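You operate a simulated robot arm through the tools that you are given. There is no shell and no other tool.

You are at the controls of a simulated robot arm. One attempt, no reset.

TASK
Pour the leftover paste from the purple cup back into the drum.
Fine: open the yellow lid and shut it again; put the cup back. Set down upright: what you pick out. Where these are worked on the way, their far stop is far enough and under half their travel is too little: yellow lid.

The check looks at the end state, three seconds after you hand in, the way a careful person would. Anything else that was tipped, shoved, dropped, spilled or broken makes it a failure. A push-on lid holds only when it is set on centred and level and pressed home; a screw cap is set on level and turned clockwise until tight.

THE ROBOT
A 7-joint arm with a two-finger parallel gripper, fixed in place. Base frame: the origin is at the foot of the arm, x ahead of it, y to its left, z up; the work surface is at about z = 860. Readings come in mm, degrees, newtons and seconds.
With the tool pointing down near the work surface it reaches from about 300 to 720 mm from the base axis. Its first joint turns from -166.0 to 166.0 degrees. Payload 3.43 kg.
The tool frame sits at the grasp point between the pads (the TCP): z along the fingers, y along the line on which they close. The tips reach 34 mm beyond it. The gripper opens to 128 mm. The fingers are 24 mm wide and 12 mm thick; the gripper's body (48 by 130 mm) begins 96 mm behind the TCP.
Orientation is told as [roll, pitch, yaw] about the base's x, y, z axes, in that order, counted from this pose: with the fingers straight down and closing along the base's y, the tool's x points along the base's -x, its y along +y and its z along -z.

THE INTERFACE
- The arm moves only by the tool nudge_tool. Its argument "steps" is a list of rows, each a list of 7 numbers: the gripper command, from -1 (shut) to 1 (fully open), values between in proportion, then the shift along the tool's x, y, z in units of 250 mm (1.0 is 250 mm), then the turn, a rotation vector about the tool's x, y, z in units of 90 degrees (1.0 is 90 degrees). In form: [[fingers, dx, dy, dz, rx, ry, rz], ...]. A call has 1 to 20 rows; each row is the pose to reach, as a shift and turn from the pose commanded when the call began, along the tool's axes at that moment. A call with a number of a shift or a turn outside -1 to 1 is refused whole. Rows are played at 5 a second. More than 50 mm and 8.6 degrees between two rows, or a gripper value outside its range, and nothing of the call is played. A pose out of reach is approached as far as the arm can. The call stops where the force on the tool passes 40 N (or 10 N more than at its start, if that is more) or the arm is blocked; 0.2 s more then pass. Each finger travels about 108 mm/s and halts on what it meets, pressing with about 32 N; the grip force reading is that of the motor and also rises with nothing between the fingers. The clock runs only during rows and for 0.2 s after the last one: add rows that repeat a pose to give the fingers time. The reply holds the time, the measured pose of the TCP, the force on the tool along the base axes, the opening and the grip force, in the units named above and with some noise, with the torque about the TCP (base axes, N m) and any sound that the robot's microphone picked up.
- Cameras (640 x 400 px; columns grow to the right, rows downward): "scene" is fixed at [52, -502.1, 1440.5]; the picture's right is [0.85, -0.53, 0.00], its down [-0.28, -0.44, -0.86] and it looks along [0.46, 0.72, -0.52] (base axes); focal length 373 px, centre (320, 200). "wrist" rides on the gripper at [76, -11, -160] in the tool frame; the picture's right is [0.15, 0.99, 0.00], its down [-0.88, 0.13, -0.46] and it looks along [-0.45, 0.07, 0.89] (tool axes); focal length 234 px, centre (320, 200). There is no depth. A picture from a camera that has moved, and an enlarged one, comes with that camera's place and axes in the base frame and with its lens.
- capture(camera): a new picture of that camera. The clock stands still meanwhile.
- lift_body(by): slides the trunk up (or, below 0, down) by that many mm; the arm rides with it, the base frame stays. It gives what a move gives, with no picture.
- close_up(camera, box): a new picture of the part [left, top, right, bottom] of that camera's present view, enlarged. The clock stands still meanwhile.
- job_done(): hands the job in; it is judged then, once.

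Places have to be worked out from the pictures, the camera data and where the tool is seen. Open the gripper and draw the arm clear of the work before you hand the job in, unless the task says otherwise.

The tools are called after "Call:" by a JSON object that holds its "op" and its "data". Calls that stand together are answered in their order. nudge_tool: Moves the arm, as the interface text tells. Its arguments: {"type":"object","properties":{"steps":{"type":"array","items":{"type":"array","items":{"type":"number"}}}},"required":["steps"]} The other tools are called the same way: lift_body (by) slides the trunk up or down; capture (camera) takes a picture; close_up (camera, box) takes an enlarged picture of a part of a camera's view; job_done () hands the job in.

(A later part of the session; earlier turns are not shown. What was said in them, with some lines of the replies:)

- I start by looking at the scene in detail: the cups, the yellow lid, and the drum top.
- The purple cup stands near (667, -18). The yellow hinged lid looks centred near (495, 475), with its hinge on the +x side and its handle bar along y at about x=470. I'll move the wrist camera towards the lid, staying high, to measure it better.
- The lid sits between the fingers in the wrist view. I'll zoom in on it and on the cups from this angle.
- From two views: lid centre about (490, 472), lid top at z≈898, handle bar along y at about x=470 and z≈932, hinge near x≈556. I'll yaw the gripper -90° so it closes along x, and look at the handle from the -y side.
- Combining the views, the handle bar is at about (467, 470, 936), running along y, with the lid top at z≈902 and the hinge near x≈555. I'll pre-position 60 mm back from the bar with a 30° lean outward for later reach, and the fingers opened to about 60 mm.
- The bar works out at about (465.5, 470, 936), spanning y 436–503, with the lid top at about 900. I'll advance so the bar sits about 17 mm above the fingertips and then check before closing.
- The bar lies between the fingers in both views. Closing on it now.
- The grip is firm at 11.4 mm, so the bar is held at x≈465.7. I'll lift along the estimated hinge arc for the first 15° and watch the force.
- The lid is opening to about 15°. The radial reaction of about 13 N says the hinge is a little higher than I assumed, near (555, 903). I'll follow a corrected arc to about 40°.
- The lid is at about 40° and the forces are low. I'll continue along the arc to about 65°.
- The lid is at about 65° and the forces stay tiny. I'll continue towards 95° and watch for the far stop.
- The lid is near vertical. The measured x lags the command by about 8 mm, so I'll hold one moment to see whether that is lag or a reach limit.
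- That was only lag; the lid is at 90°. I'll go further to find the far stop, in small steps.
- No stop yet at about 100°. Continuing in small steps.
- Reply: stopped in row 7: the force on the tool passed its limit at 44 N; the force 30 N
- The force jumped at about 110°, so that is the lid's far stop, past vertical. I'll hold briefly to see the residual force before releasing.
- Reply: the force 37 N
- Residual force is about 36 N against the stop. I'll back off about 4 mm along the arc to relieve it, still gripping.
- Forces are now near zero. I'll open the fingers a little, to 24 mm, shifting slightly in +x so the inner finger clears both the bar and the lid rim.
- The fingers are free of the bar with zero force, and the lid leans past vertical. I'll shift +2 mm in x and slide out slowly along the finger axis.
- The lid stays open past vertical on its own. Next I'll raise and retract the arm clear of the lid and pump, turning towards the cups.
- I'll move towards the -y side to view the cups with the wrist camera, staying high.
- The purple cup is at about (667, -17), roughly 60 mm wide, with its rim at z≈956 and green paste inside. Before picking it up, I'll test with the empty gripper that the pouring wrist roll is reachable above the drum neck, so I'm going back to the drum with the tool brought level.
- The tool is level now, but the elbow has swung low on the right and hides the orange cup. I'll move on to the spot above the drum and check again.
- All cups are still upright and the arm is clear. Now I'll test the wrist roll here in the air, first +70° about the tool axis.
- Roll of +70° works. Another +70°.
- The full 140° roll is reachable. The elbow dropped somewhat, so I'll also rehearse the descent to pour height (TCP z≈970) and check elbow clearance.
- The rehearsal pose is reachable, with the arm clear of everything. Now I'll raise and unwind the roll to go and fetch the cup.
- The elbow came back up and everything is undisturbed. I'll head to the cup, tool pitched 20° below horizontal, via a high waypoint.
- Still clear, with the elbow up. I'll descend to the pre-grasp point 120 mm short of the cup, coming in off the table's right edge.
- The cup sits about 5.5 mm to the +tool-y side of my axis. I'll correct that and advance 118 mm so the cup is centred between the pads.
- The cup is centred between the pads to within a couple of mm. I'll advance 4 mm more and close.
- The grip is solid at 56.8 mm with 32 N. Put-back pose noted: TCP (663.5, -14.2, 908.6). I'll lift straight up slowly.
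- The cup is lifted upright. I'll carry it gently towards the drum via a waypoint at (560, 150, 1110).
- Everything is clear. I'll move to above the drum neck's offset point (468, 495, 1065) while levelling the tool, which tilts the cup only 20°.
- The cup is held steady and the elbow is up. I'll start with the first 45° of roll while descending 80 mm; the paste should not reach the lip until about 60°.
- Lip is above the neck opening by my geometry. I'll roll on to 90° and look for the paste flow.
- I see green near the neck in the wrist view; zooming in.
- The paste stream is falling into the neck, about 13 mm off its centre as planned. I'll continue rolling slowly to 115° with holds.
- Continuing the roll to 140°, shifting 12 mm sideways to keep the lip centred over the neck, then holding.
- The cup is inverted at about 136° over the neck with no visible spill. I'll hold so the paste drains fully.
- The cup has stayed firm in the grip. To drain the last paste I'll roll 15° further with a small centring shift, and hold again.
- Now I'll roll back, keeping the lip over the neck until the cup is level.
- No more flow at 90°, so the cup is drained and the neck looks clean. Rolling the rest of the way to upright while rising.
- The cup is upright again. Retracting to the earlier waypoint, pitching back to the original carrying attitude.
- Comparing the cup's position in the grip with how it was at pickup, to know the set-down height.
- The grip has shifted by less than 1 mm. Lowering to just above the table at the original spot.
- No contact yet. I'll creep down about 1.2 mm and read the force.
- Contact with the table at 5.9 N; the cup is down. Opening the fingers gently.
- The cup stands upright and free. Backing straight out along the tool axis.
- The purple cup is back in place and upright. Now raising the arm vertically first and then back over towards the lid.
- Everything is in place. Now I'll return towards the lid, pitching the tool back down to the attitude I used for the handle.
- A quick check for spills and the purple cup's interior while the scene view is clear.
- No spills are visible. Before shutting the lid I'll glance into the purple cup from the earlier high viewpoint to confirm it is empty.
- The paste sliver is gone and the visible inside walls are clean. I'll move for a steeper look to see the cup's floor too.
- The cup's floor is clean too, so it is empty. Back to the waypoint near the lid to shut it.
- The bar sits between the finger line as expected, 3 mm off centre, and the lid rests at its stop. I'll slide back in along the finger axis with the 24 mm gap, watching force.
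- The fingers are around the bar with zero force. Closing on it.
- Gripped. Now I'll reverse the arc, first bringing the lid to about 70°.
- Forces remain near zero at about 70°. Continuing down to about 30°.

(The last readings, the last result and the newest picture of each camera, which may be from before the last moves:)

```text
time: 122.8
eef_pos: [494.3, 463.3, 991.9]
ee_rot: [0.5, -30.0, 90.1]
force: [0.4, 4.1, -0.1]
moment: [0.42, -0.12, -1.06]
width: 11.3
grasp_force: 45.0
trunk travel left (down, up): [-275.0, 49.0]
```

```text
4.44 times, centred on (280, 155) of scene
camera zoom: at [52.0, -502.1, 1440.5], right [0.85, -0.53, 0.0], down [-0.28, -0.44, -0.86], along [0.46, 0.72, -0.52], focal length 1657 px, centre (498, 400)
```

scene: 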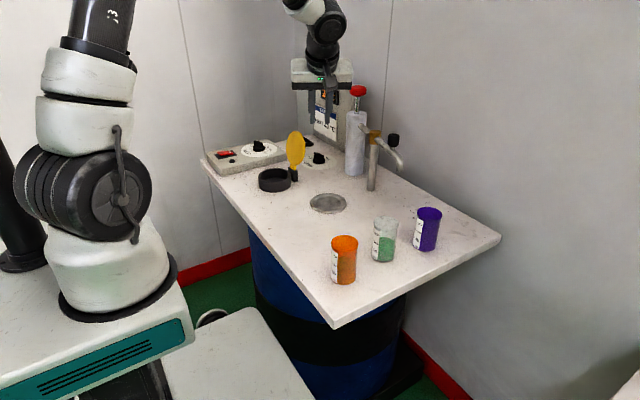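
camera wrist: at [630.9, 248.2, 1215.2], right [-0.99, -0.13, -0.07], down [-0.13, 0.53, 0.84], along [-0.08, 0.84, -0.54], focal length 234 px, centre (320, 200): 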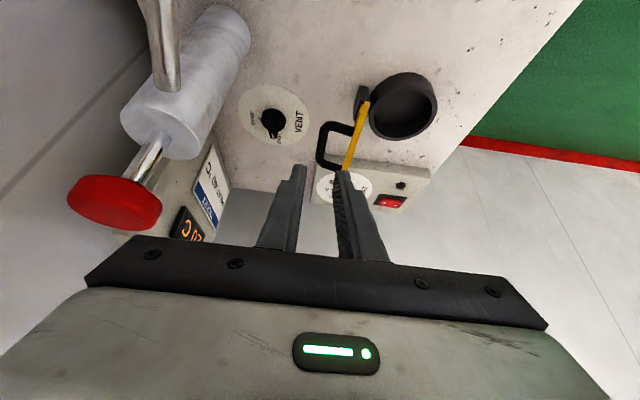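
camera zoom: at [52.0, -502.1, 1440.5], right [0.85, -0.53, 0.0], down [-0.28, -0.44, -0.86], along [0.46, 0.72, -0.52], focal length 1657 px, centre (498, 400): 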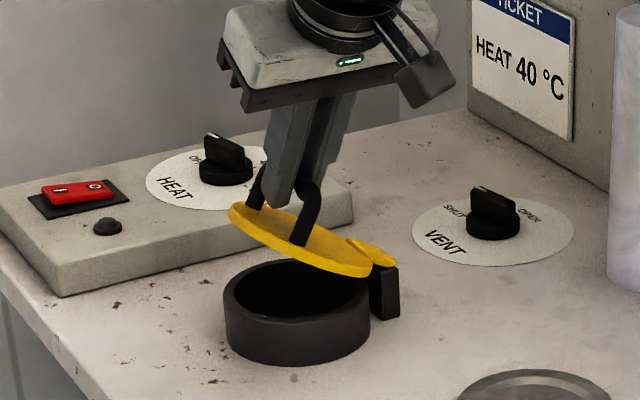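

Now lowering the last 30° to closed, slowly.

Call:
{"op": "nudge_tool", "data": {"steps": [[-1, 0.0056, 0.0122, 0.0097, 0, 0, 0], [-1, 0.0112, 0.0244, 0.0194, 0, 0, 0], [-1, 0.0173, 0.0356, 0.03, 0, 0, 0], [-1, 0.0234, 0.0468, 0.0405, 0, 0, 0], [-1, 0.03, 0.057, 0.052, 0, 0, 0], [-1, 0.0366, 0.0672, 0.0634, 0, 0, 0], [-1, 0.0436, 0.076, 0.0755, 0, 0, 0], [-1, 0.0506, 0.0848, 0.0876, 0, 0, 0], [-1, 0.058, 0.0926, 0.1005, 0, 0, 0], [-1, 0.0654, 0.1004, 0.1133, 0, 0, 0], [-1, 0.0726, 0.1064, 0.1258, 0, 0, 0], [-1, 0.0798, 0.1124, 0.1382, 0, 0, 0], [-1, 0.0798, 0.1124, 0.1382, 0, 0, 0]]}}

Call:
{"op": "close_up", "data": {"camera": "scene", "box": [230, 110, 330, 200]}}

```text
time: 125.6
eef_pos: [465.2, 463.3, 951.4]
ee_rot: [0.5, -30.0, 90.1]
force: [3.1, 5.0, -0.4]
moment: [0.31, -0.12, -0.42]
width: 10.9
grasp_force: 44.6
trunk travel left (down, up): [-275.0, 49.0]
```

```text
4.44 times, centred on (280, 155) of scene
camera zoom: at [52.0, -502.1, 1440.5], right [0.85, -0.53, 0.0], down [-0.28, -0.44, -0.86], along [0.46, 0.72, -0.52], focal length 1657 px, centre (498, 400)
```

zoom: 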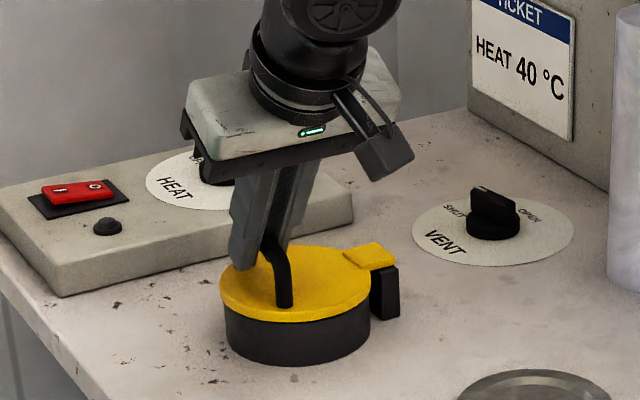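

It looks closed. I'll press a further 3 mm along the closing direction to confirm it is seated.

Call:
{"op": "nudge_tool", "data": {"steps": [[-1, 0.003, 0.0025, 0.0052, 0, 0, 0], [-1, 0.006, 0.0045, 0.0104, 0, 0, 0], [-1, 0.006, 0.0045, 0.0104, 0, 0, 0]]}}

```text
time: 126.4
eef_pos: [464.9, 463.1, 950.2]
ee_rot: [0.3, -30.0, 90.1]
force: [6.1, 4.0, 12.2]
moment: [-0.64, -0.07, -0.26]
width: 10.9
grasp_force: 45.1
trunk travel left (down, up): [-275.0, 49.0]
```

A 12 N reaction shows the lid is seated. Opening the fingers and retreating along the tool axis.

Call:
{"op": "nudge_tool", "data": {"steps": [[-0.75, 0, 0, 0, 0, 0, 0], [-0.5, 0, 0, 0, 0, 0, 0], [-0.2, 0, 0, 0, 0, 0, 0], [-0.06, 0, 0, 0, 0, 0, 0], [-0.06, 0, 0, 0, 0, 0, 0], [-0.06, 0, 0, -0.05, 0, 0, 0], [-0.06, 0, 0, -0.12, 0, 0, 0], [-0.06, 0, 0, -0.22, 0, 0, 0], [-0.06, 0, 0, -0.34, 0, 0, 0], [-0.06, 0, 0, -0.46, 0, 0, 0], [-0.06, 0, 0, -0.58, 0, 0, 0], [-0.06, 0, 0, -0.58, 0, 0, 0]]}}

Call:
{"op": "capture", "data": {"camera": "wrist"}}

Call:
{"op": "close_up", "data": {"camera": "scene", "box": [230, 110, 330, 200]}}

```text
time: 129.0
eef_pos: [466.3, 390.5, 1073.7]
ee_rot: [0.5, -30.1, 90.1]
force: [-0.3, -0.3, 1.1]
moment: [0.0, 0.0, -0.01]
width: 60.2
grasp_force: 0.0
trunk travel left (down, up): [-275.0, 49.0]
```

```text
taken
camera wrist: at [479.3, 245.0, 1174.3], right [-0.99, -0.13, -0.07], down [-0.13, 0.53, 0.84], along [-0.08, 0.84, -0.54], focal length 234 px, centre (320, 200)
```

wrist: 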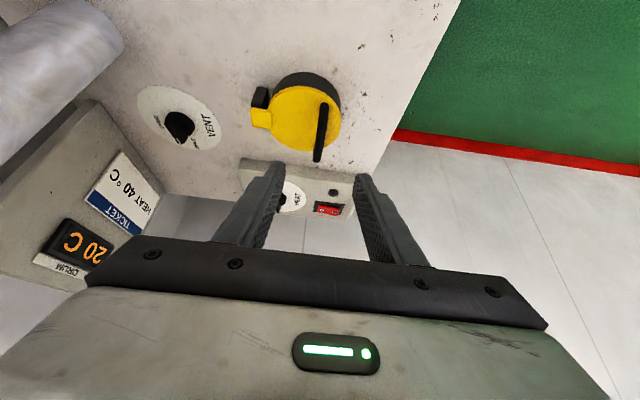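

```text
4.44 times, centred on (280, 155) of scene
camera zoom: at [52.0, -502.1, 1440.5], right [0.85, -0.53, 0.0], down [-0.28, -0.44, -0.86], along [0.46, 0.72, -0.52], focal length 1657 px, centre (498, 400)
```

zoom: 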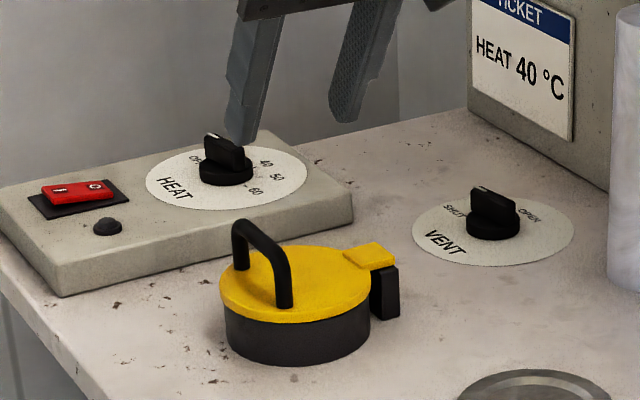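

The lid is shut exactly as at the start. I'll draw the arm clear to a high, retracted position with the gripper open.

Call:
{"op": "nudge_tool", "data": {"steps": [[0.2, 0.06, 0.056, -0.096, 0, 0, 0], [0.5, 0.12, 0.112, -0.192, 0, 0, 0], [0.8, 0.18, 0.168, -0.289, 0, 0, 0], [1, 0.24, 0.224, -0.385, 0, 0, 0], [1, 0.3, 0.28, -0.481, 0, 0, 0], [1, 0.36, 0.336, -0.577, 0, 0, 0], [1, 0.36, 0.336, -0.577, 0, 0, 0], [1, 0.36, 0.336, -0.577, 0, 0, 0]]}}

Call:
{"op": "capture", "data": {"camera": "scene"}}

Call:
{"op": "close_up", "data": {"camera": "scene", "box": [200, 130, 360, 230]}}

Call:
{"op": "close_up", "data": {"camera": "scene", "box": [300, 180, 460, 300]}}

```text
time: 130.8
eef_pos: [383.4, 241.8, 1155.5]
ee_rot: [0.5, -30.0, 90.1]
force: [0.2, 0.2, 0.3]
moment: [-0.04, -0.02, -0.02]
width: 128.1
grasp_force: 0.1
trunk travel left (down, up): [-275.0, 49.0]
```

```text
taken
```

scene: 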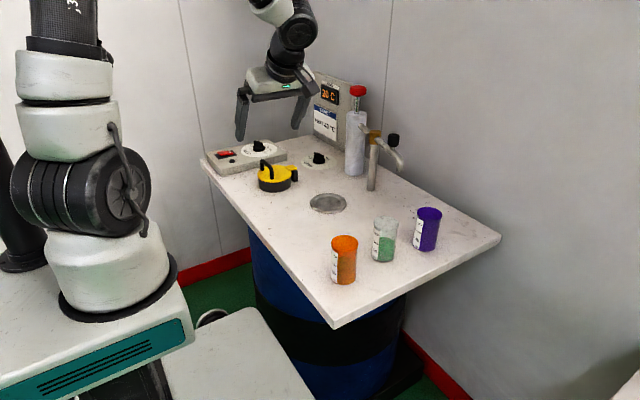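

```text
4.00 times, centred on (280, 180) of scene
camera zoom: at [52.0, -502.1, 1440.5], right [0.85, -0.53, 0.0], down [-0.28, -0.44, -0.86], along [0.46, 0.72, -0.52], focal length 1492 px, centre (480, 280)
```

zoom: 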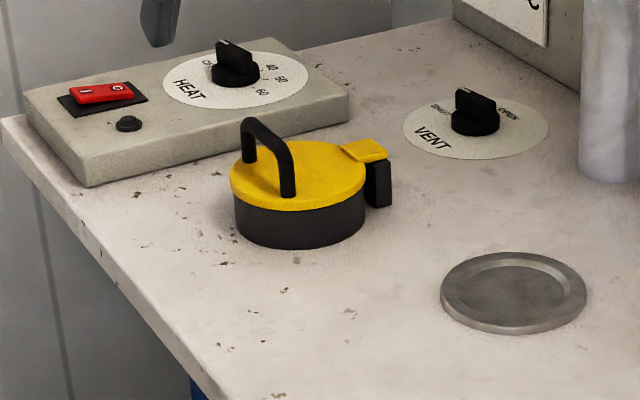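

```text
3.33 times, centred on (380, 240) of scene
camera zoom: at [52.0, -502.1, 1440.5], right [0.85, -0.53, 0.0], down [-0.28, -0.44, -0.86], along [0.46, 0.72, -0.52], focal length 1243 px, centre (120, 67)
```

zoom: 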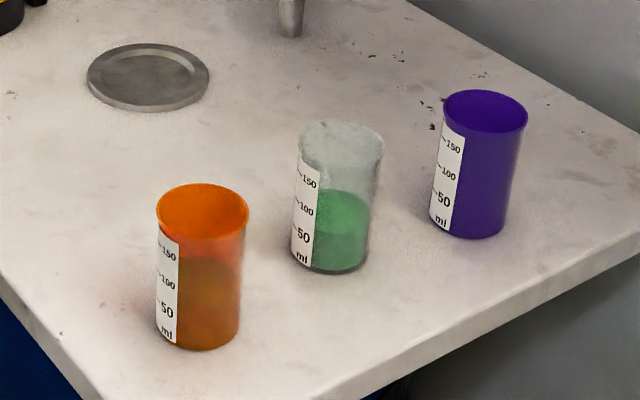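

The end state checks out: the purple cup is empty, upright and back at its spot, and the yellow lid is shut. The other cups, knobs and switch look untouched, nothing is spilled, and the arm is clear with its gripper open. Handing in.

Call:
{"op": "job_done", "data": {}}

```text
The job is handed in.
```

I poured the paste from the purple cup into the drum and handed the job in. The result of the check hasn't come back.

- **Purple cup:** I checked inside afterwards and saw no paste on the walls or floor. It is back upright within a few millimetres of where it started.
- **Yellow lid:** I opened it to its far stop, about 110° round, and shut it after the pour. Pressing down on it at the end met firm resistance, and it looks the same as it did at the start.
- **Everything else:** I saw no spills on the table or the drum neck. The orange and clear cups, the heat and vent knobs and the red switch look unchanged. I left the heater alone, since the "HEAT 40 °C" ticket wasn't part of the task.

The gripper is open and the arm is pulled back clear of the work.
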